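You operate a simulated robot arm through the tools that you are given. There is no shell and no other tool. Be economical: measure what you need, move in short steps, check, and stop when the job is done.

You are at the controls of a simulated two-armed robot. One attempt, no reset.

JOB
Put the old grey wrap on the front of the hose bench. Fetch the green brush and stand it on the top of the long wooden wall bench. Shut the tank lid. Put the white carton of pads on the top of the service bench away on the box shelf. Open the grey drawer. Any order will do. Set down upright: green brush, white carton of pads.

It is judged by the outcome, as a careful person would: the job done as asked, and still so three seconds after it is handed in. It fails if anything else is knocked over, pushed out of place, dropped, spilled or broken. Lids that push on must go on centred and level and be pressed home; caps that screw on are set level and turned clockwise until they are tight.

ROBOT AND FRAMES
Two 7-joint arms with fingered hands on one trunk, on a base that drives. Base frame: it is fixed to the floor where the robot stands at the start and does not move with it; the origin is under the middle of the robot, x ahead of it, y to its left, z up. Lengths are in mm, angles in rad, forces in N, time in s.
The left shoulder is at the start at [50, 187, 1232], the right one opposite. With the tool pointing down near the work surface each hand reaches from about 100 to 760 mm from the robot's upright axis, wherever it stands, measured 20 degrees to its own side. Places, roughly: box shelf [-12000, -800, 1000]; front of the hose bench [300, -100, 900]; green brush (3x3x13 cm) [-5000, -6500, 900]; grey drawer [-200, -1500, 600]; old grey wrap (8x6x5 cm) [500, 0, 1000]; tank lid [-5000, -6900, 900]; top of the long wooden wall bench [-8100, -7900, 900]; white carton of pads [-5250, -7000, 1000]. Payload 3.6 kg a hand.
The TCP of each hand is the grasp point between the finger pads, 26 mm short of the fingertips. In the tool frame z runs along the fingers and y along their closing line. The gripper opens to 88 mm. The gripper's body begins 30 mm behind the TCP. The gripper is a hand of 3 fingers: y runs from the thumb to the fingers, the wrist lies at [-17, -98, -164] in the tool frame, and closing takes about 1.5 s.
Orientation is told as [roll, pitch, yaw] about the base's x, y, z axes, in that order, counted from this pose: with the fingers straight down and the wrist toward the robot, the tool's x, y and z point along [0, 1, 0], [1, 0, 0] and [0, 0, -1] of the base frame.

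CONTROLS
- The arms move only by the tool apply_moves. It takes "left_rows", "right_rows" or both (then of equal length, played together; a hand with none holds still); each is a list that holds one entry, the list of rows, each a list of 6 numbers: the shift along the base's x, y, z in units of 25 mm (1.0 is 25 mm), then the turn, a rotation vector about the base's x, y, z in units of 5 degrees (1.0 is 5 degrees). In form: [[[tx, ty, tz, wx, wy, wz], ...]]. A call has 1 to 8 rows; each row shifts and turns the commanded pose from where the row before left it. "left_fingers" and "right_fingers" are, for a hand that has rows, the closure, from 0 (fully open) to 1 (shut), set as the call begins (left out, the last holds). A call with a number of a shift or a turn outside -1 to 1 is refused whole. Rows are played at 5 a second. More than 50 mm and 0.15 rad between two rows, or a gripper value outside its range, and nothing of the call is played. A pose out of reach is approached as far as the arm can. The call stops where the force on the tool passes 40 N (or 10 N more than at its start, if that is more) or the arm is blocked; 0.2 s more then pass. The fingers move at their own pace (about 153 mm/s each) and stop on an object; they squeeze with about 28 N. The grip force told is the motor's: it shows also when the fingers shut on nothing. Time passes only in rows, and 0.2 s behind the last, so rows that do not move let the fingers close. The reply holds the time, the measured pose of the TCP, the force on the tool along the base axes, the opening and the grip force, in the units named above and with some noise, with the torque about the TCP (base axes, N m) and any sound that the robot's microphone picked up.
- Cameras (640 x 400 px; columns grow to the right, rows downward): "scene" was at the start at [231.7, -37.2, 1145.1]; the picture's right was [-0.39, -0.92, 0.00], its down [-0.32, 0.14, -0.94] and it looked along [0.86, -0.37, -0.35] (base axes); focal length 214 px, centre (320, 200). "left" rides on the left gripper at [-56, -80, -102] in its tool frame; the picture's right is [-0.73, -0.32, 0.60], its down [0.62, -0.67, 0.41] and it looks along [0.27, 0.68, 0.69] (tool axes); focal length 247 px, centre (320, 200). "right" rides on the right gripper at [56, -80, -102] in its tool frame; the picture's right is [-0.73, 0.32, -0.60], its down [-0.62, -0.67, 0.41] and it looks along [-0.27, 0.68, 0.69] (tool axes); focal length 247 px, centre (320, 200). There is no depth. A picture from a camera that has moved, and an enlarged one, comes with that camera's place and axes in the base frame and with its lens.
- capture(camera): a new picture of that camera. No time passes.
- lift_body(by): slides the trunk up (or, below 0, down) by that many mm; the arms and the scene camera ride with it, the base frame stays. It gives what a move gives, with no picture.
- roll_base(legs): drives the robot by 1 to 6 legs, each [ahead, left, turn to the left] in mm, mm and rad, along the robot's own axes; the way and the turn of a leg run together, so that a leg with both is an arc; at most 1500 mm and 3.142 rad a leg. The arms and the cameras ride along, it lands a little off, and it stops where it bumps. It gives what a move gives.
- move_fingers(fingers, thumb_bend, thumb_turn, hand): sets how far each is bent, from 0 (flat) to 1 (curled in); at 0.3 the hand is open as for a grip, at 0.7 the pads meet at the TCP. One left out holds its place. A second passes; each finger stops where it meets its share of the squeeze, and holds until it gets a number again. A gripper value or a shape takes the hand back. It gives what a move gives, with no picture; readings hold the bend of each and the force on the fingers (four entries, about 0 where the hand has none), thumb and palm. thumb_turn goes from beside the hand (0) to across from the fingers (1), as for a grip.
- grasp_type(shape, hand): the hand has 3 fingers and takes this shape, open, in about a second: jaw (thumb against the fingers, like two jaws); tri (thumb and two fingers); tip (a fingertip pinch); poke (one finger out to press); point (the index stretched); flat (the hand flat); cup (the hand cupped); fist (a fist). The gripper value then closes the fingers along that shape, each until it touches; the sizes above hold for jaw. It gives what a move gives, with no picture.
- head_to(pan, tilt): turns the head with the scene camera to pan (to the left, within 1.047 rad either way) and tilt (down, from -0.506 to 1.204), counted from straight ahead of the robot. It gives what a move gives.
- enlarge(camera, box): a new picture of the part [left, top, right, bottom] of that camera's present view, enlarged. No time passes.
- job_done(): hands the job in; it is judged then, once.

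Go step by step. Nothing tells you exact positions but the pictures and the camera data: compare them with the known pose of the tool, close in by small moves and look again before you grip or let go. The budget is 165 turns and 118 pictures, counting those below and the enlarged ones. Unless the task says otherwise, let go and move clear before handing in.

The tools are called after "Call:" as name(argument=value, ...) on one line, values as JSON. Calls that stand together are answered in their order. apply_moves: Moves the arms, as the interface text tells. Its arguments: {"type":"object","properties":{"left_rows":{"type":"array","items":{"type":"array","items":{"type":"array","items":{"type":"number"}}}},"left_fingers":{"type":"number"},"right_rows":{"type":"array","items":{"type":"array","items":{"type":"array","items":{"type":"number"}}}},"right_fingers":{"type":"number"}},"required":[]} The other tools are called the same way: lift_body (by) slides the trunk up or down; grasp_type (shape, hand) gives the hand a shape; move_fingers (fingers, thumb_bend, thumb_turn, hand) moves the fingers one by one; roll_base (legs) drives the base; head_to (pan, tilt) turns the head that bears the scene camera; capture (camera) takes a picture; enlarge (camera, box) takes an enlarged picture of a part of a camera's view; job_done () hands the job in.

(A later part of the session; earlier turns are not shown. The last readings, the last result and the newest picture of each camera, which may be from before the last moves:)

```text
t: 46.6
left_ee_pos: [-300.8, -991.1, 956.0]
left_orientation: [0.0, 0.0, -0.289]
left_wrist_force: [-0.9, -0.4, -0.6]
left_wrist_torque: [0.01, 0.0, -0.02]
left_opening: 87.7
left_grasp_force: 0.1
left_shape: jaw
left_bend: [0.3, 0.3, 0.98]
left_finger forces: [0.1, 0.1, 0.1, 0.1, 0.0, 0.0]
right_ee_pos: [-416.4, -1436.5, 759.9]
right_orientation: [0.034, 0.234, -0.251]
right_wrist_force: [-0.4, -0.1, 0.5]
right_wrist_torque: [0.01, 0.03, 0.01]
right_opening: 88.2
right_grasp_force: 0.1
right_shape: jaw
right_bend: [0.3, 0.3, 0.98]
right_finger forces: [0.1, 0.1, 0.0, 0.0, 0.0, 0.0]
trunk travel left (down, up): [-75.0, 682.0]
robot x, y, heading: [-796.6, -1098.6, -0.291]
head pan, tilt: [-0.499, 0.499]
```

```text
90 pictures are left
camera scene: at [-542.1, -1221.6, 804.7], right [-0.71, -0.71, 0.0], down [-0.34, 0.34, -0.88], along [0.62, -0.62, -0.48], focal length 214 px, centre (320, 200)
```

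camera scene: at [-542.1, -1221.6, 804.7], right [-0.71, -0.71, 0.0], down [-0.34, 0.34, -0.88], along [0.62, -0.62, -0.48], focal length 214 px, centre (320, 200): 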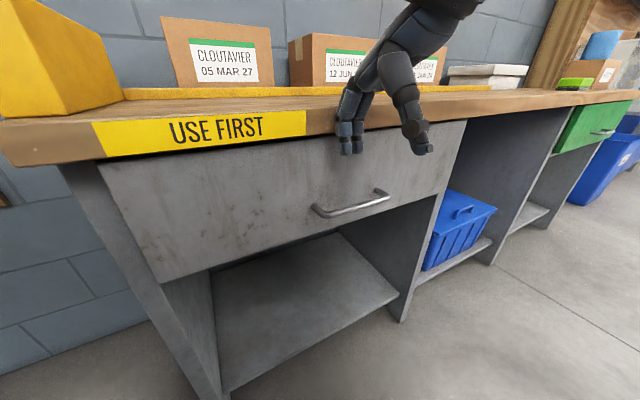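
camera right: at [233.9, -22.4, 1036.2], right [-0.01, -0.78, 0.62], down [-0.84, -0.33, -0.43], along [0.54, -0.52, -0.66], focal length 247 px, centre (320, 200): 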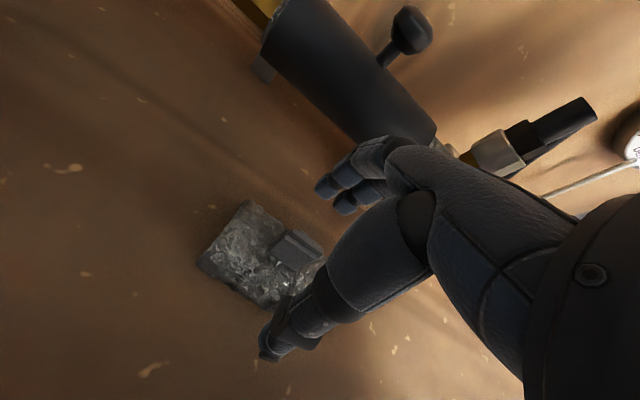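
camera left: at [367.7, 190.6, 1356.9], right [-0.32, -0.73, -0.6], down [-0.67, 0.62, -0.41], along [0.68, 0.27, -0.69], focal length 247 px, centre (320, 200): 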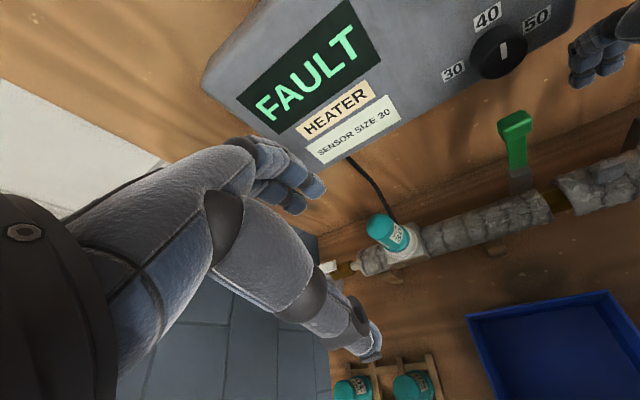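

Call:
roll_base(legs=[[-150, 0, 0]])

Call:
apply_moves(right_rows=[[[0, 0, -0.3, -0.287, -0.958, 0], [0, 0, -0.3, -0.287, -0.958, 0], [0, 0, -0.3, -0.287, -0.958, 0], [0, 0, -0.3, -0.287, -0.958, 0], [0, 0, -0.3, -0.287, -0.958, 0], [0, 0, -0.3, -0.287, -0.958, 0], [0, 0, -0.3, -0.287, -0.958, 0], [0, 0, -0.3, -0.287, -0.958, 0]]])

Call:
apply_moves(right_rows=[[[0, 0, -0.3, -0.287, -0.958, 0], [0, 0, -0.3, -0.287, -0.958, 0], [0, 0, -0.3, -0.287, -0.958, 0], [0, 0, -0.3, -0.287, -0.958, 0], [0, 0, -0.3, -0.287, -0.958, 0], [0, 0, -0.3, -0.287, -0.958, 0], [0, 0, -0.3, -0.287, -0.958, 0], [0, 0, -0.3, -0.287, -0.958, 0]]])

Call:
capture(camera="scene")

```text
t: 47.9
left_ee_pos: [-443.9, -945.8, 953.9]
left_orientation: [-0.001, -0.001, -0.285]
left_wrist_force: [0.3, 0.3, 0.8]
left_wrist_torque: [-0.01, 0.0, 0.0]
left_opening: 87.7
left_grasp_force: 0.1
left_shape: jaw
left_bend: [0.3, 0.3, 0.98]
left_finger forces: [0.0, 0.0, 0.0, 0.0, 0.1, 0.0]
right_ee_pos: [-558.7, -1393.0, 758.6]
right_orientation: [0.033, 0.234, -0.247]
right_wrist_force: [0.5, -0.5, 0.2]
right_wrist_torque: [0.02, 0.0, 0.01]
right_opening: 88.0
right_grasp_force: 0.0
right_shape: jaw
right_bend: [0.3, 0.3, 0.98]
right_finger forces: [0.0, 0.1, 0.0, 0.0, 0.0, 0.0]
trunk travel left (down, up): [-75.0, 682.0]
robot x, y, heading: [-943.4, -1055.9, -0.285]
head pan, tilt: [-0.499, 0.499]
```

```text
t: 49.7
left_ee_pos: [-445.7, -945.9, 954.9]
left_orientation: [0.0, 0.0, -0.284]
left_wrist_force: [-0.4, 0.9, 0.1]
left_wrist_torque: [-0.01, -0.01, 0.02]
left_opening: 87.7
left_grasp_force: 0.0
left_shape: jaw
left_bend: [0.3, 0.3, 0.98]
left_finger forces: [0.0, 0.0, 0.0, 0.1, 0.0, 0.0]
right_ee_pos: [-489.4, -1416.8, 723.8]
right_orientation: [0.01, -0.325, -0.247]
right_wrist_force: [-0.3, 0.2, -0.4]
right_wrist_torque: [0.02, -0.04, 0.0]
right_opening: 87.9
right_grasp_force: 0.0
right_shape: jaw
right_bend: [0.3, 0.3, 0.98]
right_finger forces: [0.0, 0.0, 0.1, 0.0, 0.0, 0.0]
right hand out of reach, approached as far as the arm can: row 1, 2, 3, 4, 5, 6, 7, 8
trunk travel left (down, up): [-75.0, 682.0]
robot x, y, heading: [-945.0, -1063.0, -0.282]
head pan, tilt: [-0.499, 0.499]
```

```text
t: 51.5
left_ee_pos: [-442.4, -946.0, 954.6]
left_orientation: [-0.002, 0.001, -0.285]
left_wrist_force: [0.1, 0.8, 0.8]
left_wrist_torque: [-0.06, 0.0, 0.04]
left_opening: 87.4
left_grasp_force: 0.1
left_shape: jaw
left_bend: [0.3, 0.3, 0.98]
left_finger forces: [0.1, 0.0, 0.0, 0.1, 0.0, 0.0]
right_ee_pos: [-486.4, -1422.3, 734.2]
right_orientation: [0.013, -0.349, -0.244]
right_wrist_force: [-0.1, 0.3, -0.2]
right_wrist_torque: [-0.02, -0.05, -0.04]
right_opening: 88.1
right_grasp_force: 0.1
right_shape: jaw
right_bend: [0.3, 0.3, 0.98]
right_finger forces: [0.0, 0.0, 0.1, 0.0, 0.1, 0.0]
right hand out of reach, approached as far as the arm can: row 1, 2, 3, 4, 5, 6, 7, 8
trunk travel left (down, up): [-75.0, 682.0]
robot x, y, heading: [-943.7, -1055.3, -0.282]
head pan, tilt: [-0.499, 0.499]
```

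```text
89 pictures are left
camera scene: at [-685.6, -1178.3, 804.7], right [-0.71, -0.71, 0.0], down [-0.34, 0.34, -0.88], along [0.62, -0.62, -0.48], focal length 214 px, centre (320, 200)
```

scene: 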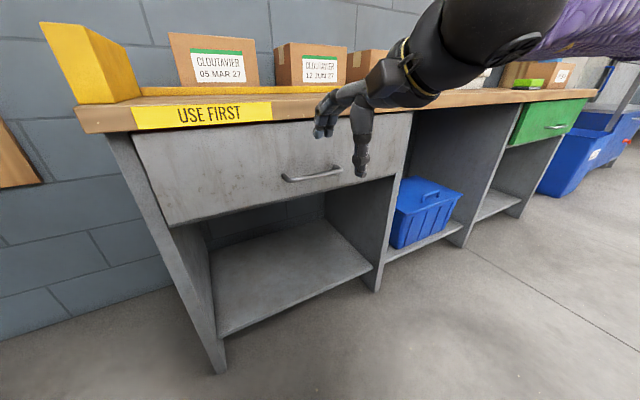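

Call:
apply_moves(right_rows=[[[0.3, -0.15, 0.7, 0.25, 0.82, 0], [0.3, -0.15, 0.7, 0.25, 0.82, 0]]])

```text
t: 52.1
left_ee_pos: [-444.6, -945.7, 954.2]
left_orientation: [-0.001, -0.001, -0.285]
left_wrist_force: [0.3, -0.3, 0.0]
left_wrist_torque: [-0.01, -0.01, 0.04]
left_opening: 87.7
left_grasp_force: 0.0
left_shape: jaw
left_bend: [0.3, 0.3, 0.98]
left_finger forces: [0.1, 0.1, 0.1, 0.1, 0.0, 0.0]
right_ee_pos: [-469.7, -1430.5, 766.7]
right_orientation: [0.021, -0.198, -0.244]
right_wrist_force: [0.1, 0.6, -0.4]
right_wrist_torque: [-0.01, 0.02, 0.02]
right_opening: 88.1
right_grasp_force: 0.0
right_shape: jaw
right_bend: [0.3, 0.3, 0.98]
right_finger forces: [0.1, 0.1, 0.1, 0.0, 0.1, 0.1]
trunk travel left (down, up): [-75.0, 682.0]
robot x, y, heading: [-942.2, -1056.7, -0.283]
head pan, tilt: [-0.499, 0.499]
```

Call:
roll_base(legs=[[-120, 0, 0]])

Call:
apply_moves(right_rows=[[[0.73, -0.27, -0.1, -0.244, -0.814, 0], [0.73, -0.27, -0.1, -0.244, -0.814, 0], [0.73, -0.27, -0.3, -0.244, -0.814, 0], [0.73, -0.27, -0.3, -0.244, -0.814, 0], [0.73, -0.27, -0.3, -0.244, -0.814, 0], [0.73, -0.27, -0.3, -0.244, -0.814, 0], [0.73, -0.27, -0.4, -0.244, -0.814, 0], [0.73, -0.27, -0.4, -0.244, -0.814, 0]]])

Call:
capture(camera="scene")

Call:
capture(camera="right")

```text
t: 53.4
left_ee_pos: [-558.9, -910.1, 955.1]
left_orientation: [-0.001, -0.001, -0.28]
left_wrist_force: [0.1, 0.0, -0.5]
left_wrist_torque: [0.0, 0.0, -0.01]
left_opening: 87.8
left_grasp_force: 0.1
left_shape: jaw
left_bend: [0.3, 0.3, 0.98]
left_finger forces: [0.0, 0.0, 0.0, 0.0, 0.0, 0.0]
right_ee_pos: [-583.2, -1395.7, 768.5]
right_orientation: [0.022, -0.199, -0.24]
right_wrist_force: [0.1, 0.5, 0.1]
right_wrist_torque: [0.0, 0.03, 0.01]
right_opening: 87.9
right_grasp_force: 0.1
right_shape: jaw
right_bend: [0.3, 0.3, 0.98]
right_finger forces: [0.1, 0.0, 0.1, 0.0, 0.0, 0.0]
trunk travel left (down, up): [-75.0, 682.0]
robot x, y, heading: [-1055.9, -1024.5, -0.278]
head pan, tilt: [-0.499, 0.499]
```

```text
t: 55.2
left_ee_pos: [-558.4, -910.6, 955.0]
left_orientation: [0.001, 0.001, -0.28]
left_wrist_force: [-0.1, 1.0, -0.7]
left_wrist_torque: [0.02, -0.01, -0.02]
left_opening: 87.7
left_grasp_force: 0.0
left_shape: jaw
left_bend: [0.3, 0.3, 0.98]
left_finger forces: [0.0, 0.1, 0.0, 0.1, 0.0, 0.0]
right_ee_pos: [-509.7, -1424.3, 761.4]
right_orientation: [0.012, -0.488, -0.188]
right_wrist_force: [0.1, -0.1, -0.1]
right_wrist_torque: [-0.01, 0.0, 0.0]
right_opening: 87.9
right_grasp_force: 0.1
right_shape: jaw
right_bend: [0.3, 0.3, 0.98]
right_finger forces: [0.0, 0.0, 0.0, 0.2, 0.0, 0.1]
right hand out of reach, approached as far as the arm can: row 4, 5, 6, 7, 8
trunk travel left (down, up): [-75.0, 682.0]
robot x, y, heading: [-1057.8, -1020.5, -0.281]
head pan, tilt: [-0.499, 0.499]
```

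```text
88 pictures are left
camera scene: at [-799.0, -1144.2, 804.8], right [-0.7, -0.71, 0.0], down [-0.34, 0.34, -0.88], along [0.62, -0.62, -0.48], focal length 214 px, centre (320, 200)
```

scene: 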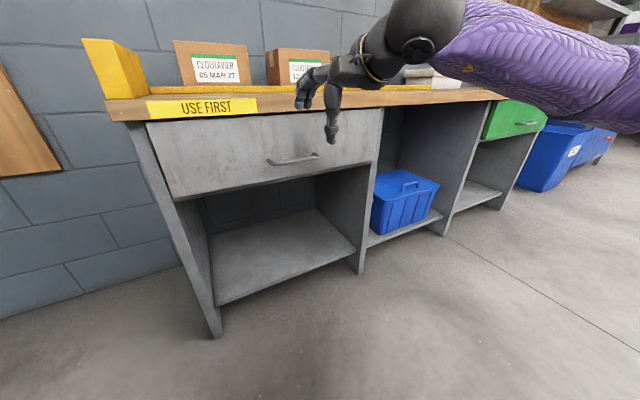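

```text
87 pictures are left
camera right: at [-617.3, -1347.4, 813.0], right [-0.14, -0.73, 0.67], down [-0.5, -0.54, -0.68], along [0.86, -0.43, -0.29], focal length 247 px, centre (320, 200)
```

right: 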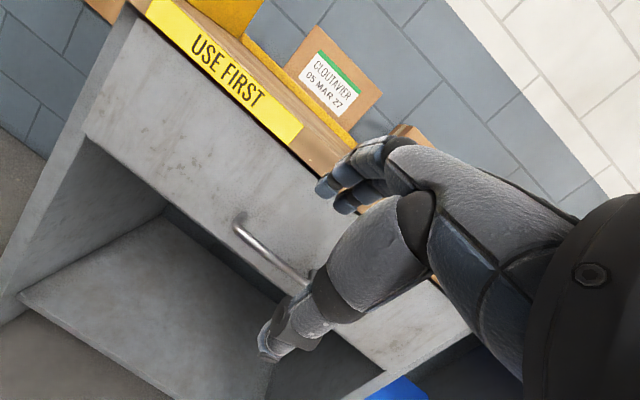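

Call:
lift_body(by=-70)

Call:
apply_moves(right_rows=[[[0, 0, 0.6, -0.287, -0.958, 0], [0, 0, 0.6, -0.287, -0.958, 0], [0, 0, 0.6, -0.287, -0.958, -0.2], [0, 0, 0.2, -0.287, -0.958, -0.2]]])

```text
t: 56.2
left_ee_pos: [-559.8, -911.0, 885.8]
left_orientation: [0.0, -0.002, -0.281]
left_wrist_force: [-0.9, -0.2, 0.2]
left_wrist_torque: [0.02, -0.01, 0.0]
left_opening: 87.6
left_grasp_force: 0.0
left_shape: jaw
left_bend: [0.3, 0.3, 0.98]
left_finger forces: [0.0, 0.0, 0.0, 0.1, 0.0, 0.0]
right_ee_pos: [-504.1, -1425.5, 668.0]
right_orientation: [0.017, -0.434, -0.191]
right_wrist_force: [0.5, -0.2, 0.6]
right_wrist_torque: [0.0, 0.01, -0.01]
right_opening: 87.7
right_grasp_force: 0.1
right_shape: jaw
right_bend: [0.3, 0.3, 0.98]
right_finger forces: [0.0, 0.1, 0.0, 0.0, 0.1, 0.1]
trunk travel left (down, up): [-5.0, 752.0]
robot x, y, heading: [-1055.3, -1024.0, -0.286]
head pan, tilt: [-0.499, 0.499]
```

```text
t: 57.2
left_ee_pos: [-557.9, -910.6, 884.5]
left_orientation: [0.0, 0.0, -0.281]
left_wrist_force: [-0.7, -0.1, 0.0]
left_wrist_torque: [0.01, 0.0, -0.02]
left_opening: 87.7
left_grasp_force: 0.1
left_shape: jaw
left_bend: [0.3, 0.3, 0.98]
left_finger forces: [0.0, 0.0, 0.0, 0.1, 0.0, 0.0]
right_ee_pos: [-512.2, -1439.1, 674.0]
right_orientation: [0.013, -0.511, -0.156]
right_wrist_force: [-0.4, -0.3, -0.5]
right_wrist_torque: [0.02, -0.02, -0.02]
right_opening: 88.0
right_grasp_force: 0.0
right_shape: jaw
right_bend: [0.3, 0.3, 0.98]
right_finger forces: [0.0, 0.1, 0.0, 0.0, 0.1, 0.1]
right hand out of reach, approached as far as the arm can: row 1, 2, 3, 4
trunk travel left (down, up): [-5.0, 752.0]
robot x, y, heading: [-1056.8, -1024.2, -0.278]
head pan, tilt: [-0.499, 0.499]
```

Call:
enlarge(camera="right", box=[160, 150, 420, 400])

Call:
enlarge(camera="scene", box=[220, 80, 400, 240])

```text
1.60 times, centred on (290, 275) of right
camera zoom: at [-622.0, -1367.0, 724.0], right [-0.12, -0.73, 0.67], down [-0.47, -0.55, -0.69], along [0.88, -0.4, -0.27], focal length 395 px, centre (368, 80)
```

zoom: 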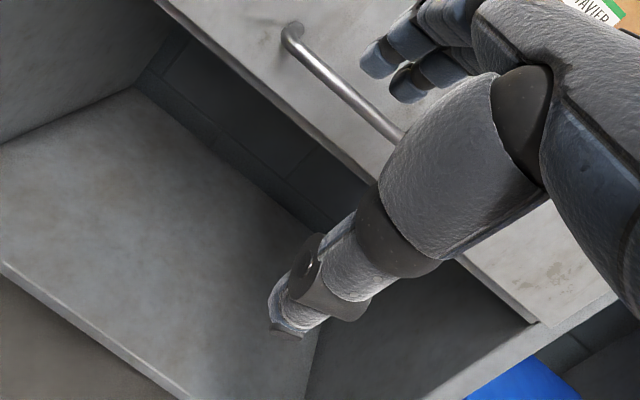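

```text
2.50 times, centred on (310, 160) of scene
camera zoom: at [-785.0, -1148.3, 730.2], right [-0.7, -0.71, 0.0], down [-0.34, 0.34, -0.88], along [0.62, -0.62, -0.48], focal length 536 px, centre (345, 300)
```

zoom: 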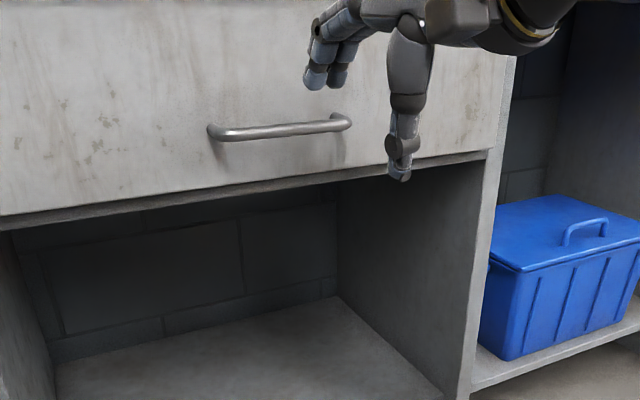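

Call:
move_fingers(hand="right", fingers=0.58, thumb_bend=0.3, thumb_turn=1)

Call:
enlarge(camera="scene", box=[220, 80, 400, 240])

Call:
capture(camera="right")

```text
t: 58.2
left_ee_pos: [-559.4, -910.0, 884.5]
left_orientation: [0.0, 0.0, -0.281]
left_wrist_force: [0.4, 0.0, 0.2]
left_wrist_torque: [0.01, 0.02, 0.01]
left_opening: 87.2
left_grasp_force: 0.1
left_shape: jaw
left_bend: [0.3, 0.3, 0.98]
left_finger forces: [0.0, 0.0, 0.0, 0.0, 0.1, 0.1]
right_ee_pos: [-512.1, -1439.4, 673.3]
right_orientation: [0.013, -0.511, -0.155]
right_wrist_force: [-0.3, 0.0, 1.6]
right_wrist_torque: [0.0, 0.0, 0.01]
right_opening: 58.9
right_grasp_force: 0.0
right_shape: fingers
right_bend: [0.57, 0.3, 0.97]
right_finger forces: [0.0, 0.0, 0.0, 0.1, 0.0, 0.0]
trunk travel left (down, up): [-5.0, 752.0]
robot x, y, heading: [-1056.2, -1022.7, -0.277]
head pan, tilt: [-0.499, 0.499]
```

```text
2.50 times, centred on (310, 160) of scene
camera zoom: at [-785.0, -1148.3, 730.2], right [-0.7, -0.71, 0.0], down [-0.34, 0.34, -0.88], along [0.62, -0.62, -0.48], focal length 536 px, centre (345, 300)
```

zoom: 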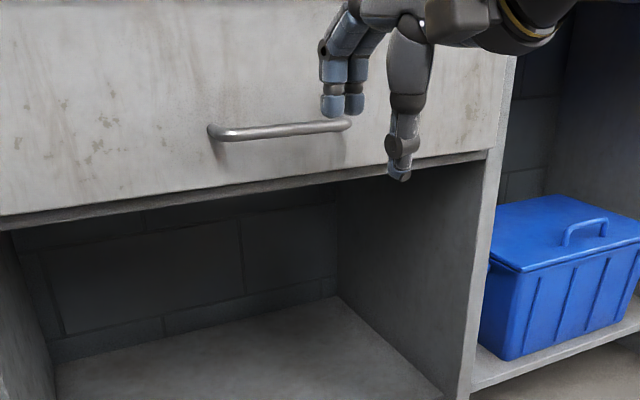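

```text
83 pictures are left
camera right: at [-621.9, -1367.0, 724.0], right [-0.12, -0.73, 0.67], down [-0.47, -0.55, -0.69], along [0.88, -0.4, -0.27], focal length 247 px, centre (320, 200)
```

right: 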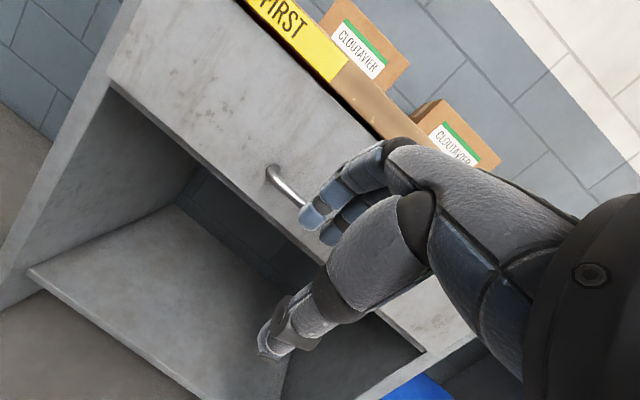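

Call:
apply_moves(right_rows=[[[0.8, -0.24, 0, 0, 0, -0.3], [0.8, -0.24, 0, 0, 0, -0.3], [0.8, -0.24, 0, 0, 0, -0.3], [0.8, -0.24, 0, 0, 0, -0.3], [0.8, -0.24, 0, 0, 0, -0.3]]])

Call:
enlarge(camera="scene", box=[220, 80, 400, 240])

Call:
capture(camera="right")

```text
t: 59.5
left_ee_pos: [-557.1, -910.8, 885.0]
left_orientation: [-0.001, -0.001, -0.28]
left_wrist_force: [0.5, 0.5, -0.2]
left_wrist_torque: [-0.01, -0.04, 0.01]
left_opening: 87.5
left_grasp_force: 0.0
left_shape: jaw
left_bend: [0.3, 0.3, 0.98]
left_finger forces: [0.0, 0.0, 0.0, 0.0, 0.0, 0.0]
right_ee_pos: [-490.3, -1483.4, 636.3]
right_orientation: [0.018, -0.509, -0.215]
right_wrist_force: [-0.4, -0.2, 0.1]
right_wrist_torque: [-0.02, -0.01, -0.06]
right_opening: 58.8
right_grasp_force: 0.1
right_shape: fingers
right_bend: [0.57, 0.3, 0.97]
right_finger forces: [0.1, 0.1, 0.0, 0.1, 0.1, 0.1]
right hand out of reach, approached as far as the arm can: row 1, 2, 3, 4, 5
trunk travel left (down, up): [-5.0, 752.0]
robot x, y, heading: [-1054.4, -1023.4, -0.284]
head pan, tilt: [-0.499, 0.499]
```

```text
2.50 times, centred on (310, 160) of scene
camera zoom: at [-785.0, -1148.3, 730.2], right [-0.7, -0.71, 0.0], down [-0.34, 0.34, -0.88], along [0.62, -0.62, -0.48], focal length 536 px, centre (345, 300)
```

zoom: 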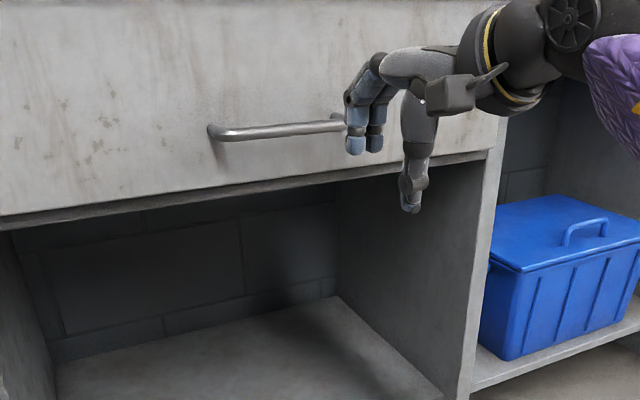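

```text
81 pictures are left
camera right: at [-596.8, -1404.4, 685.5], right [-0.17, -0.73, 0.67], down [-0.5, -0.52, -0.69], along [0.85, -0.45, -0.28], focal length 247 px, centre (320, 200)
```

right: 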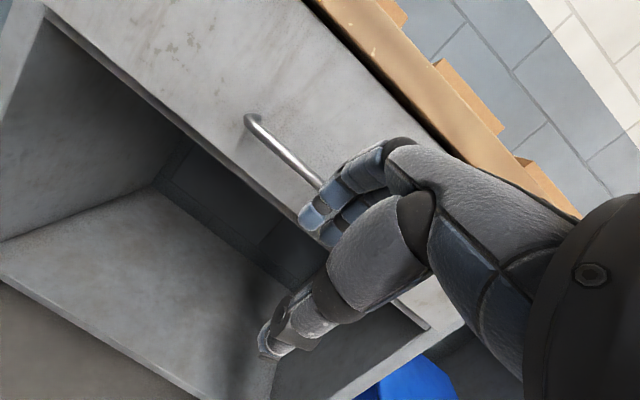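

Call:
lift_body(by=40)

```text
t: 60.3
left_ee_pos: [-558.8, -910.9, 924.4]
left_orientation: [-0.001, 0.001, -0.28]
left_wrist_force: [0.2, 0.4, 0.5]
left_wrist_torque: [-0.01, 0.02, 0.01]
left_opening: 87.7
left_grasp_force: 0.1
left_shape: jaw
left_bend: [0.3, 0.3, 0.98]
left_finger forces: [0.1, 0.0, 0.0, 0.1, 0.1, 0.0]
right_ee_pos: [-490.7, -1482.8, 675.1]
right_orientation: [0.017, -0.508, -0.216]
right_wrist_force: [-0.3, 0.2, -0.3]
right_wrist_torque: [0.02, -0.04, 0.01]
right_opening: 59.2
right_grasp_force: 0.0
right_shape: fingers
right_bend: [0.57, 0.3, 0.97]
right_finger forces: [0.0, 0.1, 0.0, 0.1, 0.0, 0.1]
trunk travel left (down, up): [-45.0, 712.0]
robot x, y, heading: [-1057.5, -1024.2, -0.282]
head pan, tilt: [-0.499, 0.499]
```

Call:
roll_base(legs=[[85, 37, 0]])

Call:
enlarge(camera="scene", box=[250, 100, 430, 240])

Call:
enlarge(camera="right", box=[200, 80, 400, 280])

```text
t: 61.4
left_ee_pos: [-463.8, -899.0, 925.0]
left_orientation: [0.0, 0.0, -0.279]
left_wrist_force: [-0.5, -0.3, 0.1]
left_wrist_torque: [0.03, -0.05, 0.02]
left_opening: 87.9
left_grasp_force: 0.1
left_shape: jaw
left_bend: [0.3, 0.3, 0.98]
left_finger forces: [0.0, 0.0, 0.1, 0.0, 0.0, 0.0]
right_ee_pos: [-395.6, -1470.2, 675.0]
right_orientation: [0.017, -0.509, -0.216]
right_wrist_force: [-0.5, 0.5, 0.0]
right_wrist_torque: [0.02, 0.01, 0.02]
right_opening: 59.0
right_grasp_force: 0.1
right_shape: fingers
right_bend: [0.57, 0.3, 0.97]
right_finger forces: [0.1, 0.0, 0.1, 0.0, 0.1, 0.1]
trunk travel left (down, up): [-45.0, 712.0]
robot x, y, heading: [-960.2, -1012.3, -0.283]
head pan, tilt: [-0.499, 0.499]
```

```text
2.86 times, centred on (340, 170) of scene
camera zoom: at [-697.4, -1134.4, 772.4], right [-0.7, -0.71, 0.0], down [-0.34, 0.34, -0.88], along [0.62, -0.62, -0.48], focal length 613 px, centre (263, 286)
```

zoom: 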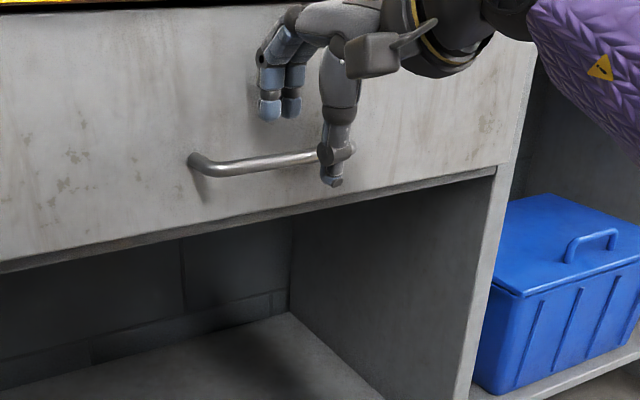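

```text
2.00 times, centred on (300, 180) of right
camera zoom: at [-501.8, -1392.1, 725.3], right [-0.17, -0.73, 0.67], down [-0.5, -0.52, -0.69], along [0.85, -0.45, -0.28], focal length 494 px, centre (360, 240)
```

zoom: 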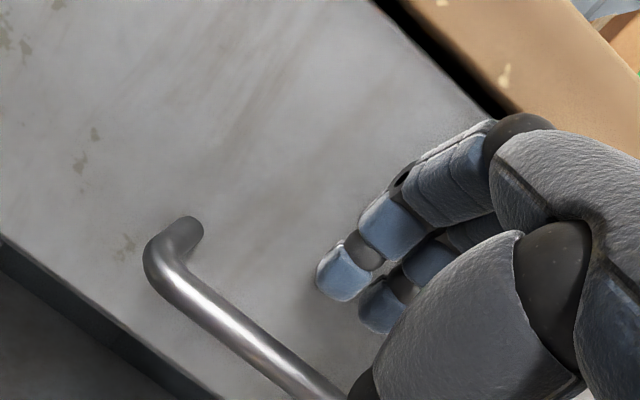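

Call:
roll_base(legs=[[24, 0, 0]])

Call:
enlarge(camera="right", box=[200, 80, 400, 280])

```text
t: 62.2
left_ee_pos: [-441.2, -906.1, 925.8]
left_orientation: [-0.001, -0.002, -0.28]
left_wrist_force: [0.6, 0.5, 0.6]
left_wrist_torque: [0.02, 0.0, -0.03]
left_opening: 87.9
left_grasp_force: 0.2
left_shape: jaw
left_bend: [0.3, 0.3, 0.98]
left_finger forces: [0.0, 0.0, 0.0, 0.1, 0.0, 0.0]
right_ee_pos: [-373.4, -1476.4, 676.7]
right_orientation: [0.017, -0.509, -0.213]
right_wrist_force: [-17.7, 5.8, -1.7]
right_wrist_torque: [-0.14, -0.47, -0.12]
right_opening: 54.7
right_grasp_force: 9.7
right_shape: fingers
right_bend: [0.61, 0.3, 0.97]
right_finger forces: [0.1, 19.1, 0.0, 0.0, 0.1, 0.1]
trunk travel left (down, up): [-45.0, 712.0]
robot x, y, heading: [-939.6, -1017.3, -0.281]
head pan, tilt: [-0.499, 0.499]
```

```text
2.00 times, centred on (300, 180) of right
camera zoom: at [-479.7, -1398.6, 725.6], right [-0.16, -0.73, 0.67], down [-0.5, -0.52, -0.69], along [0.85, -0.45, -0.28], focal length 494 px, centre (360, 240)
```

zoom: 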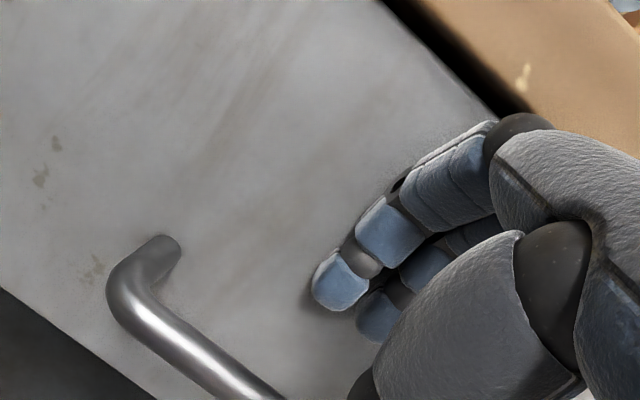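

Call:
lift_body(by=-25)

Call:
enlarge(camera="right", box=[200, 80, 400, 280])

Call:
enlarge(camera="scene", box=[250, 100, 430, 240])

```text
t: 62.9
left_ee_pos: [-441.9, -904.5, 900.0]
left_orientation: [0.0, -0.002, -0.28]
left_wrist_force: [1.0, 0.2, 0.8]
left_wrist_torque: [0.04, -0.01, 0.0]
left_opening: 87.5
left_grasp_force: 0.0
left_shape: jaw
left_bend: [0.3, 0.3, 0.98]
left_finger forces: [0.0, 0.0, 0.0, 0.1, 0.0, 0.0]
right_ee_pos: [-373.1, -1475.8, 649.5]
right_orientation: [0.018, -0.503, -0.213]
right_wrist_force: [-16.4, 7.9, 2.3]
right_wrist_torque: [-0.28, -0.57, -0.08]
right_opening: 55.7
right_grasp_force: 9.3
right_shape: fingers
right_bend: [0.6, 0.3, 0.97]
right_finger forces: [0.0, 18.8, 0.0, 0.1, 0.0, 0.0]
trunk travel left (down, up): [-20.0, 737.0]
robot x, y, heading: [-938.1, -1021.3, -0.282]
head pan, tilt: [-0.499, 0.499]
```

```text
2.00 times, centred on (300, 180) of right
camera zoom: at [-480.0, -1398.1, 700.0], right [-0.16, -0.73, 0.67], down [-0.5, -0.52, -0.69], along [0.85, -0.44, -0.28], focal length 494 px, centre (360, 240)
```

zoom: 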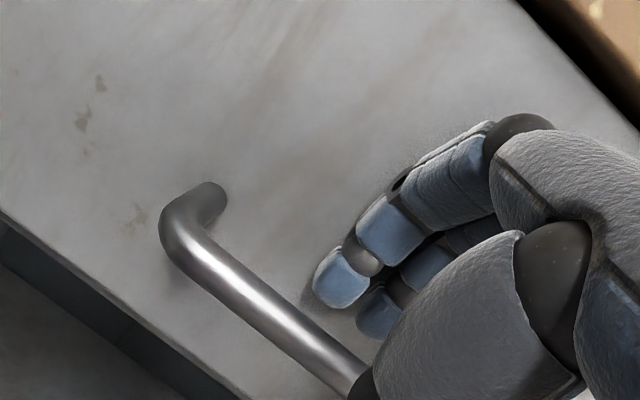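

```text
2.86 times, centred on (340, 170) of scene
camera zoom: at [-670.0, -1142.3, 746.2], right [-0.7, -0.71, 0.0], down [-0.34, 0.34, -0.88], along [0.62, -0.62, -0.48], focal length 613 px, centre (263, 286)
```

zoom: 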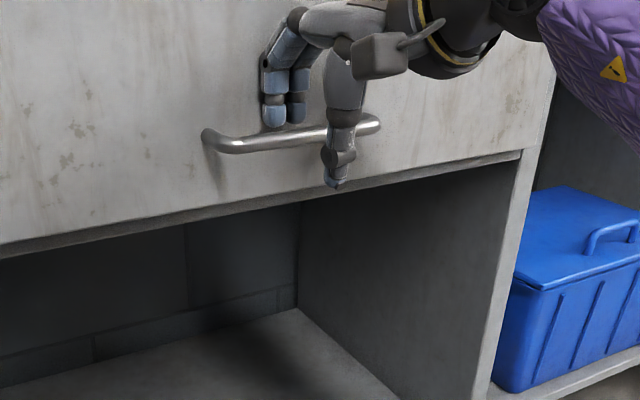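

Call:
lift_body(by=-19)

Call:
enlarge(camera="right", box=[200, 80, 400, 280])

```text
t: 63.6
left_ee_pos: [-440.5, -905.9, 880.5]
left_orientation: [0.001, 0.0, -0.28]
left_wrist_force: [-0.2, -0.1, 0.1]
left_wrist_torque: [-0.01, 0.0, 0.01]
left_opening: 88.0
left_grasp_force: 0.1
left_shape: jaw
left_bend: [0.3, 0.3, 0.98]
left_finger forces: [0.1, 0.0, 0.1, 0.0, 0.0, 0.1]
right_ee_pos: [-374.1, -1476.3, 631.5]
right_orientation: [0.017, -0.506, -0.212]
right_wrist_force: [-20.2, 6.6, 3.8]
right_wrist_torque: [-0.29, -0.78, -0.13]
right_opening: 55.5
right_grasp_force: 10.9
right_shape: fingers
right_bend: [0.6, 0.3, 0.97]
right_finger forces: [0.1, 21.7, 0.0, 0.0, 0.1, 0.0]
trunk travel left (down, up): [-1.0, 756.0]
robot x, y, heading: [-939.7, -1017.2, -0.281]
head pan, tilt: [-0.499, 0.499]
```

```text
2.00 times, centred on (300, 180) of right
camera zoom: at [-480.0, -1398.6, 681.4], right [-0.16, -0.73, 0.67], down [-0.5, -0.52, -0.69], along [0.85, -0.45, -0.28], focal length 494 px, centre (360, 240)
```

zoom: 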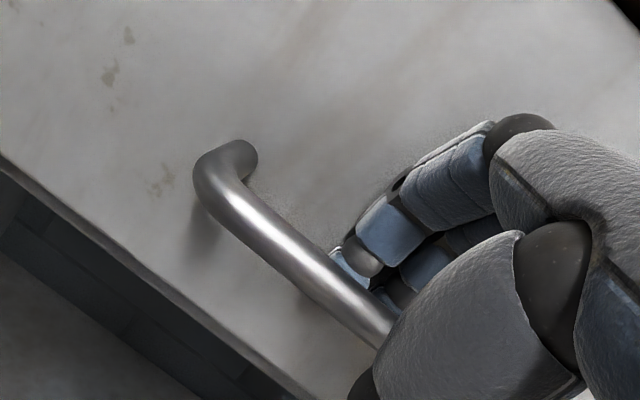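

Call:
move_fingers(hand="right", fingers=0.85, thumb_bend=0.8)

Call:
enlarge(camera="right", box=[200, 80, 400, 280])

```text
t: 64.6
left_ee_pos: [-439.4, -906.0, 880.1]
left_orientation: [-0.001, 0.001, -0.281]
left_wrist_force: [-0.7, 0.2, 0.2]
left_wrist_torque: [0.01, 0.02, 0.0]
left_opening: 87.7
left_grasp_force: 0.0
left_shape: jaw
left_bend: [0.3, 0.3, 0.98]
left_finger forces: [0.0, 0.1, 0.0, 0.0, 0.0, 0.0]
right_ee_pos: [-373.1, -1478.0, 627.0]
right_orientation: [0.019, -0.498, -0.215]
right_wrist_force: [1.3, -1.2, -17.2]
right_wrist_torque: [-0.12, -0.35, -0.5]
right_opening: 0.1
right_grasp_force: 30.6
right_shape: fingers
right_bend: [0.79, 0.7, 1.0]
right_finger forces: [35.6, 25.2, 0.0, 0.0, 0.0, 0.1]
trunk travel left (down, up): [-1.0, 756.0]
robot x, y, heading: [-936.0, -1020.6, -0.28]
head pan, tilt: [-0.499, 0.499]
```

```text
2.00 times, centred on (300, 180) of right
camera zoom: at [-478.2, -1399.7, 678.4], right [-0.16, -0.73, 0.67], down [-0.5, -0.52, -0.69], along [0.85, -0.45, -0.28], focal length 494 px, centre (360, 240)
```

zoom: 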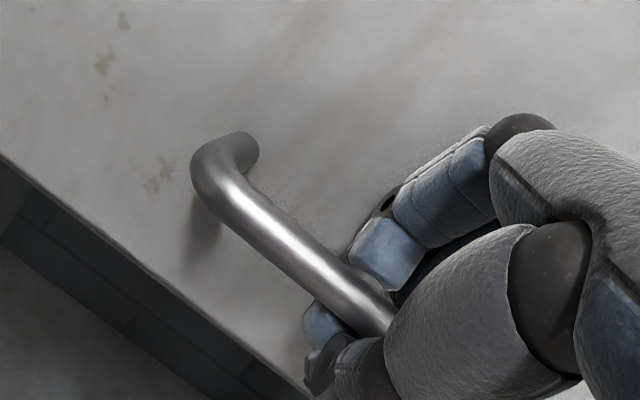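

Call:
roll_base(legs=[[-120, 0, 0]])

Call:
capture(camera="scene")

```text
t: 65.8
left_ee_pos: [-553.8, -873.4, 880.1]
left_orientation: [0.0, 0.0, -0.284]
left_wrist_force: [-0.4, 0.7, 0.0]
left_wrist_torque: [-0.02, -0.01, -0.02]
left_opening: 87.6
left_grasp_force: 0.0
left_shape: jaw
left_bend: [0.3, 0.3, 0.98]
left_finger forces: [0.1, 0.0, 0.0, 0.0, 0.0, 0.0]
right_ee_pos: [-490.6, -1443.6, 627.6]
right_orientation: [0.019, -0.501, -0.214]
right_wrist_force: [5.1, 16.1, -23.0]
right_wrist_torque: [-0.43, -0.34, -0.22]
right_opening: 0.1
right_grasp_force: 30.7
right_shape: fingers
right_bend: [0.79, 0.71, 1.0]
right_finger forces: [36.9, 23.5, 0.0, 0.1, 0.8, 0.1]
trunk travel left (down, up): [-1.0, 756.0]
robot x, y, heading: [-1057.9, -983.4, -0.281]
head pan, tilt: [-0.499, 0.499]
```

```text
73 pictures are left
camera scene: at [-781.0, -1111.0, 725.3], right [-0.71, -0.71, 0.0], down [-0.34, 0.34, -0.88], along [0.62, -0.62, -0.48], focal length 214 px, centre (320, 200)
```

scene: 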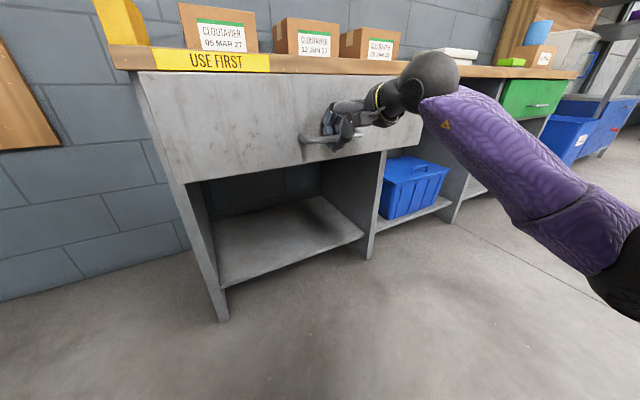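

Call:
roll_base(legs=[[-120, 0, 0]])

Call:
capture(camera="scene")

```text
t: 67.0
left_ee_pos: [-667.3, -841.3, 880.0]
left_orientation: [0.0, 0.002, -0.282]
left_wrist_force: [-0.1, -0.2, 0.6]
left_wrist_torque: [0.0, -0.01, 0.0]
left_opening: 87.6
left_grasp_force: 0.0
left_shape: jaw
left_bend: [0.3, 0.3, 0.98]
left_finger forces: [0.0, 0.1, 0.0, 0.0, 0.0, 0.0]
right_ee_pos: [-601.7, -1409.0, 627.1]
right_orientation: [0.02, -0.499, -0.211]
right_wrist_force: [3.8, 13.9, -16.5]
right_wrist_torque: [-0.37, -0.37, -0.25]
right_opening: 0.2
right_grasp_force: 30.8
right_shape: fingers
right_bend: [0.79, 0.71, 1.0]
right_finger forces: [36.7, 24.5, 0.0, 0.0, 0.4, 0.0]
trunk travel left (down, up): [-1.0, 756.0]
robot x, y, heading: [-1165.7, -949.9, -0.285]
head pan, tilt: [-0.499, 0.499]
```

```text
72 pictures are left
camera scene: at [-893.8, -1077.9, 725.5], right [-0.71, -0.71, 0.0], down [-0.34, 0.34, -0.88], along [0.62, -0.62, -0.48], focal length 214 px, centre (320, 200)
```

scene: 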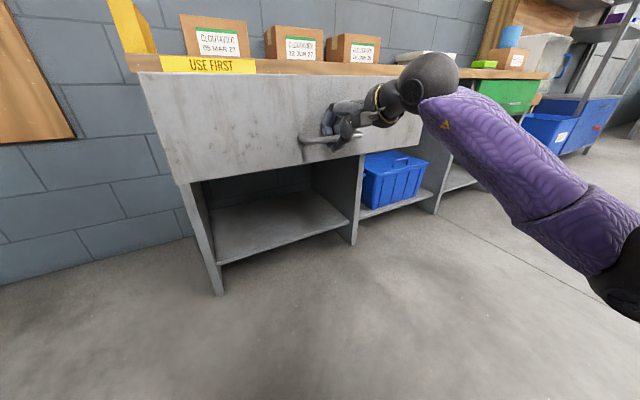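

Call:
roll_base(legs=[[-50, 0, 0]])

```text
t: 68.0
left_ee_pos: [-715.9, -826.8, 879.2]
left_orientation: [0.001, 0.0, -0.283]
left_wrist_force: [-0.1, 0.9, 0.7]
left_wrist_torque: [0.0, 0.0, -0.02]
left_opening: 87.8
left_grasp_force: 0.0
left_shape: jaw
left_bend: [0.3, 0.3, 0.98]
left_finger forces: [0.0, 0.1, 0.1, 0.0, 0.0, 0.1]
right_ee_pos: [-651.3, -1394.0, 627.9]
right_orientation: [0.023, -0.499, -0.21]
right_wrist_force: [2.8, 7.6, -11.2]
right_wrist_torque: [-0.29, -0.46, -0.36]
right_opening: 0.1
right_grasp_force: 30.6
right_shape: fingers
right_bend: [0.79, 0.71, 1.0]
right_finger forces: [36.2, 24.8, 0.0, 0.0, 0.3, 0.1]
trunk travel left (down, up): [-1.0, 756.0]
robot x, y, heading: [-1215.0, -939.1, -0.281]
head pan, tilt: [-0.499, 0.499]
```

Call:
move_fingers(hand="right", fingers=0.63, thumb_bend=0.3)

Call:
lift_body(by=55)

Call:
capture(camera="scene")

```text
t: 69.0
left_ee_pos: [-717.4, -825.8, 881.0]
left_orientation: [-0.001, -0.001, -0.282]
left_wrist_force: [1.1, -0.2, -0.2]
left_wrist_torque: [0.01, -0.01, 0.01]
left_opening: 87.7
left_grasp_force: 0.1
left_shape: jaw
left_bend: [0.3, 0.3, 0.98]
left_finger forces: [0.0, 0.1, 0.0, 0.0, 0.0, 0.1]
right_ee_pos: [-651.0, -1393.6, 629.0]
right_orientation: [0.023, -0.5, -0.21]
right_wrist_force: [-1.9, 0.0, 1.8]
right_wrist_torque: [-0.03, -0.09, -0.03]
right_opening: 51.8
right_grasp_force: 1.0
right_shape: fingers
right_bend: [0.63, 0.3, 0.98]
right_finger forces: [0.0, 1.8, 0.0, 0.1, 0.1, 0.0]
trunk travel left (down, up): [-1.0, 756.0]
robot x, y, heading: [-1214.9, -938.3, -0.283]
head pan, tilt: [-0.499, 0.499]
```

```text
t: 69.9
left_ee_pos: [-716.5, -826.4, 935.4]
left_orientation: [0.0, 0.002, -0.282]
left_wrist_force: [-0.2, 0.4, 0.1]
left_wrist_torque: [-0.01, 0.02, -0.02]
left_opening: 87.6
left_grasp_force: 0.1
left_shape: jaw
left_bend: [0.3, 0.3, 0.98]
left_finger forces: [0.0, 0.1, 0.0, 0.0, 0.0, 0.1]
right_ee_pos: [-651.8, -1393.7, 682.3]
right_orientation: [0.022, -0.499, -0.21]
right_wrist_force: [-1.2, 0.9, 1.0]
right_wrist_torque: [-0.03, -0.02, -0.04]
right_opening: 52.0
right_grasp_force: 1.0
right_shape: fingers
right_bend: [0.63, 0.3, 0.98]
right_finger forces: [0.1, 1.0, 0.0, 0.1, 0.0, 0.0]
trunk travel left (down, up): [-56.0, 701.0]
robot x, y, heading: [-1214.3, -935.1, -0.285]
head pan, tilt: [-0.499, 0.499]
```

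```text
71 pictures are left
camera scene: at [-954.0, -1060.4, 784.1], right [-0.71, -0.71, 0.0], down [-0.34, 0.34, -0.88], along [0.62, -0.62, -0.48], focal length 214 px, centre (320, 200)
```

scene: 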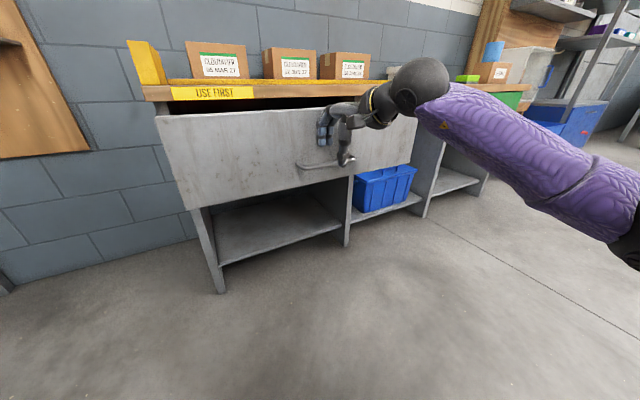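

Call:
roll_base(legs=[[-350, 0, 0]])

Call:
lift_body(by=318)

Call:
apply_moves(right_rows=[[[-0.5, 0.14, 0.8, 0.287, 0.958, 0], [-0.5, 0.14, 0.8, 0.287, 0.958, 0], [-0.5, 0.14, 0.8, 0.287, 0.958, 0], [-0.5, 0.14, 0.8, 0.287, 0.958, -0.3], [-0.5, 0.14, 0.8, 0.287, 0.958, -0.3], [-0.5, 0.14, 0.8, 0.17, 0.6, -0.3], [-0.5, 0.14, 0.8, 0, 0, 0], [0, 0, 0, 0, 0, 0]]], right_fingers=0)

Call:
head_to(pan=0, tilt=0.3)

Call:
roll_base(legs=[[0, 0, -1.35]])

Call:
capture(camera="scene")

```text
t: 72.1
left_ee_pos: [-1033.2, -736.4, 934.7]
left_orientation: [0.0, -0.001, -0.293]
left_wrist_force: [-0.8, 0.6, 0.6]
left_wrist_torque: [0.03, 0.0, 0.02]
left_opening: 87.7
left_grasp_force: 0.1
left_shape: jaw
left_bend: [0.3, 0.3, 0.98]
left_finger forces: [0.0, 0.1, 0.0, 0.0, 0.0, 0.0]
right_ee_pos: [-973.7, -1304.1, 683.3]
right_orientation: [0.023, -0.5, -0.218]
right_wrist_force: [-0.6, 0.0, -0.4]
right_wrist_torque: [0.0, 0.01, 0.0]
right_opening: 51.8
right_grasp_force: 0.1
right_shape: fingers
right_bend: [0.63, 0.3, 0.98]
right_finger forces: [0.1, 0.0, 0.0, 0.0, 0.1, 0.0]
trunk travel left (down, up): [-56.0, 701.0]
robot x, y, heading: [-1537.2, -839.9, -0.29]
head pan, tilt: [-0.499, 0.499]
```

```text
t: 75.3
left_ee_pos: [-1032.8, -738.1, 1252.9]
left_orientation: [0.0, 0.002, -0.289]
left_wrist_force: [-0.5, -0.1, 0.4]
left_wrist_torque: [-0.01, 0.04, -0.01]
left_opening: 87.5
left_grasp_force: 0.1
left_shape: jaw
left_bend: [0.3, 0.3, 0.98]
left_finger forces: [0.1, 0.0, 0.0, 0.0, 0.0, 0.0]
right_ee_pos: [-972.8, -1304.2, 1000.9]
right_orientation: [0.023, -0.499, -0.22]
right_wrist_force: [0.5, -0.2, 0.0]
right_wrist_torque: [0.02, 0.02, -0.01]
right_opening: 51.6
right_grasp_force: 0.0
right_shape: fingers
right_bend: [0.63, 0.3, 0.98]
right_finger forces: [0.0, 0.1, 0.0, 0.1, 0.1, 0.0]
trunk travel left (down, up): [-374.0, 383.0]
robot x, y, heading: [-1531.9, -846.2, -0.293]
head pan, tilt: [-0.499, 0.499]
```

```text
t: 77.1
left_ee_pos: [-1033.8, -736.2, 1252.8]
left_orientation: [0.0, 0.0, -0.289]
left_wrist_force: [0.3, 0.1, -0.3]
left_wrist_torque: [0.01, 0.02, 0.0]
left_opening: 87.4
left_grasp_force: 0.0
left_shape: jaw
left_bend: [0.3, 0.3, 0.98]
left_finger forces: [0.1, 0.0, 0.1, 0.0, 0.1, 0.0]
right_ee_pos: [-1061.8, -1280.8, 1142.4]
right_orientation: [0.047, -0.009, -0.305]
right_wrist_force: [0.1, 0.2, 0.5]
right_wrist_torque: [0.01, 0.0, -0.02]
right_opening: 88.0
right_grasp_force: 0.1
right_shape: jaw
right_bend: [0.3, 0.3, 0.98]
right_finger forces: [0.0, 0.1, 0.0, 0.1, 0.0, 0.0]
trunk travel left (down, up): [-374.0, 383.0]
robot x, y, heading: [-1531.7, -843.2, -0.293]
head pan, tilt: [-0.499, 0.499]
```

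```text
t: 78.0
left_ee_pos: [-1033.5, -736.4, 1252.9]
left_orientation: [0.0, 0.002, -0.293]
left_wrist_force: [0.0, -0.2, -0.1]
left_wrist_torque: [0.01, 0.01, 0.03]
left_opening: 87.8
left_grasp_force: 0.0
left_shape: jaw
left_bend: [0.3, 0.3, 0.98]
left_finger forces: [0.1, 0.0, 0.0, 0.0, 0.1, 0.0]
right_ee_pos: [-1061.9, -1282.4, 1139.6]
right_orientation: [0.046, -0.009, -0.307]
right_wrist_force: [0.2, -0.5, 0.2]
right_wrist_torque: [0.01, -0.01, -0.01]
right_opening: 87.7
right_grasp_force: 0.1
right_shape: jaw
right_bend: [0.3, 0.3, 0.98]
right_finger forces: [0.1, 0.0, 0.0, 0.1, 0.0, 0.0]
trunk travel left (down, up): [-374.0, 383.0]
robot x, y, heading: [-1533.8, -844.8, -0.29]
head pan, tilt: [0.0, 0.3]
```

```text
t: 81.7
left_ee_pos: [-1311.5, -1303.4, 1253.0]
left_orientation: [0.002, 0.001, -1.623]
left_wrist_force: [-0.3, -0.7, 0.3]
left_wrist_torque: [0.0, 0.0, -0.01]
left_opening: 87.6
left_grasp_force: 0.0
left_shape: jaw
left_bend: [0.3, 0.3, 0.98]
left_finger forces: [0.0, 0.0, 0.0, 0.1, 0.0, 0.0]
right_ee_pos: [-1848.0, -1404.4, 1140.6]
right_orientation: [0.048, -0.01, -1.638]
right_wrist_force: [-0.2, 1.0, -0.5]
right_wrist_torque: [0.04, -0.01, 0.0]
right_opening: 87.9
right_grasp_force: 0.0
right_shape: jaw
right_bend: [0.3, 0.3, 0.98]
right_finger forces: [0.1, 0.0, 0.0, 0.0, 0.0, 0.0]
trunk travel left (down, up): [-374.0, 383.0]
robot x, y, heading: [-1532.5, -841.0, -1.625]
head pan, tilt: [0.0, 0.3]
```

```text
70 pictures are left
camera scene: at [-1547.3, -1084.8, 1149.2], right [-1.0, 0.05, 0.0], down [0.02, 0.3, -0.96], along [-0.05, -0.95, -0.3], focal length 214 px, centre (320, 200)
```

scene: 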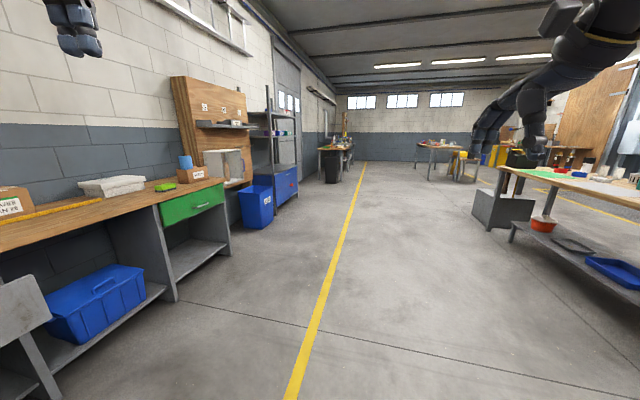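

Call:
roll_base(legs=[[0, 0, -0.237], [1500, 0, 0], [1500, 0, 0], [1500, 0, 0], [0, 0, -0.7]])

Call:
capture(camera="scene")

```text
t: 105.8
left_ee_pos: [-2936.3, -5627.6, 1253.6]
left_orientation: [0.0, 0.0, -2.528]
left_wrist_force: [0.0, 0.3, -0.1]
left_wrist_torque: [-0.03, -0.02, 0.03]
left_opening: 87.6
left_grasp_force: 0.0
left_shape: jaw
left_bend: [0.3, 0.3, 0.98]
left_finger forces: [0.1, 0.1, 0.0, 0.0, 0.0, 0.1]
right_ee_pos: [-3347.2, -5269.3, 1140.2]
right_orientation: [0.047, -0.01, -2.542]
right_wrist_force: [0.6, -1.0, 0.4]
right_wrist_torque: [0.02, -0.02, -0.01]
right_opening: 87.9
right_grasp_force: 0.2
right_shape: jaw
right_bend: [0.3, 0.3, 0.98]
right_finger forces: [0.0, 0.1, 0.0, 0.0, 0.1, 0.0]
trunk travel left (down, up): [-374.0, 383.0]
robot x, y, heading: [-2711.5, -5167.3, -2.531]
head pan, tilt: [0.0, 0.3]
```

```text
69 pictures are left
camera scene: at [-2910.0, -5308.5, 1149.2], right [-0.57, 0.82, 0.0], down [0.24, 0.17, -0.96], along [-0.78, -0.55, -0.3], focal length 214 px, centre (320, 200)
```

scene: 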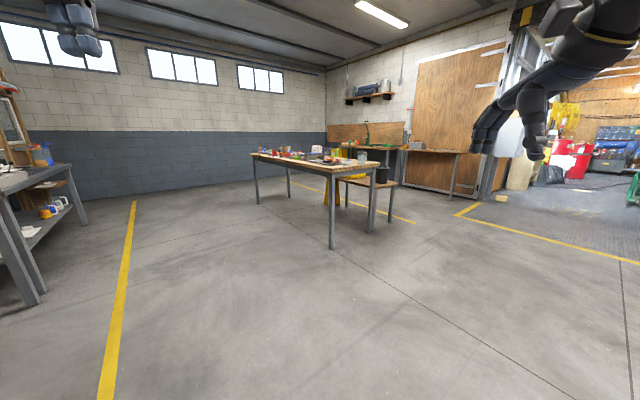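

Call:
enlarge(camera="scene", box=[240, 100, 440, 230])

```text
3.08 times, centred on (340, 165) of scene
camera zoom: at [-2910.0, -5308.5, 1149.2], right [-0.57, 0.82, 0.0], down [0.24, 0.17, -0.96], along [-0.78, -0.55, -0.3], focal length 660 px, centre (258, 308)
```

zoom: 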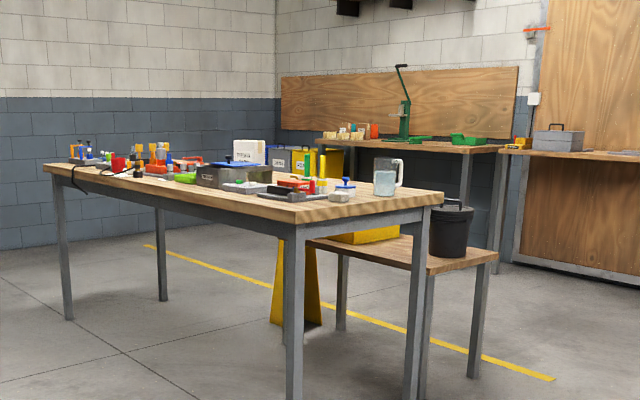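

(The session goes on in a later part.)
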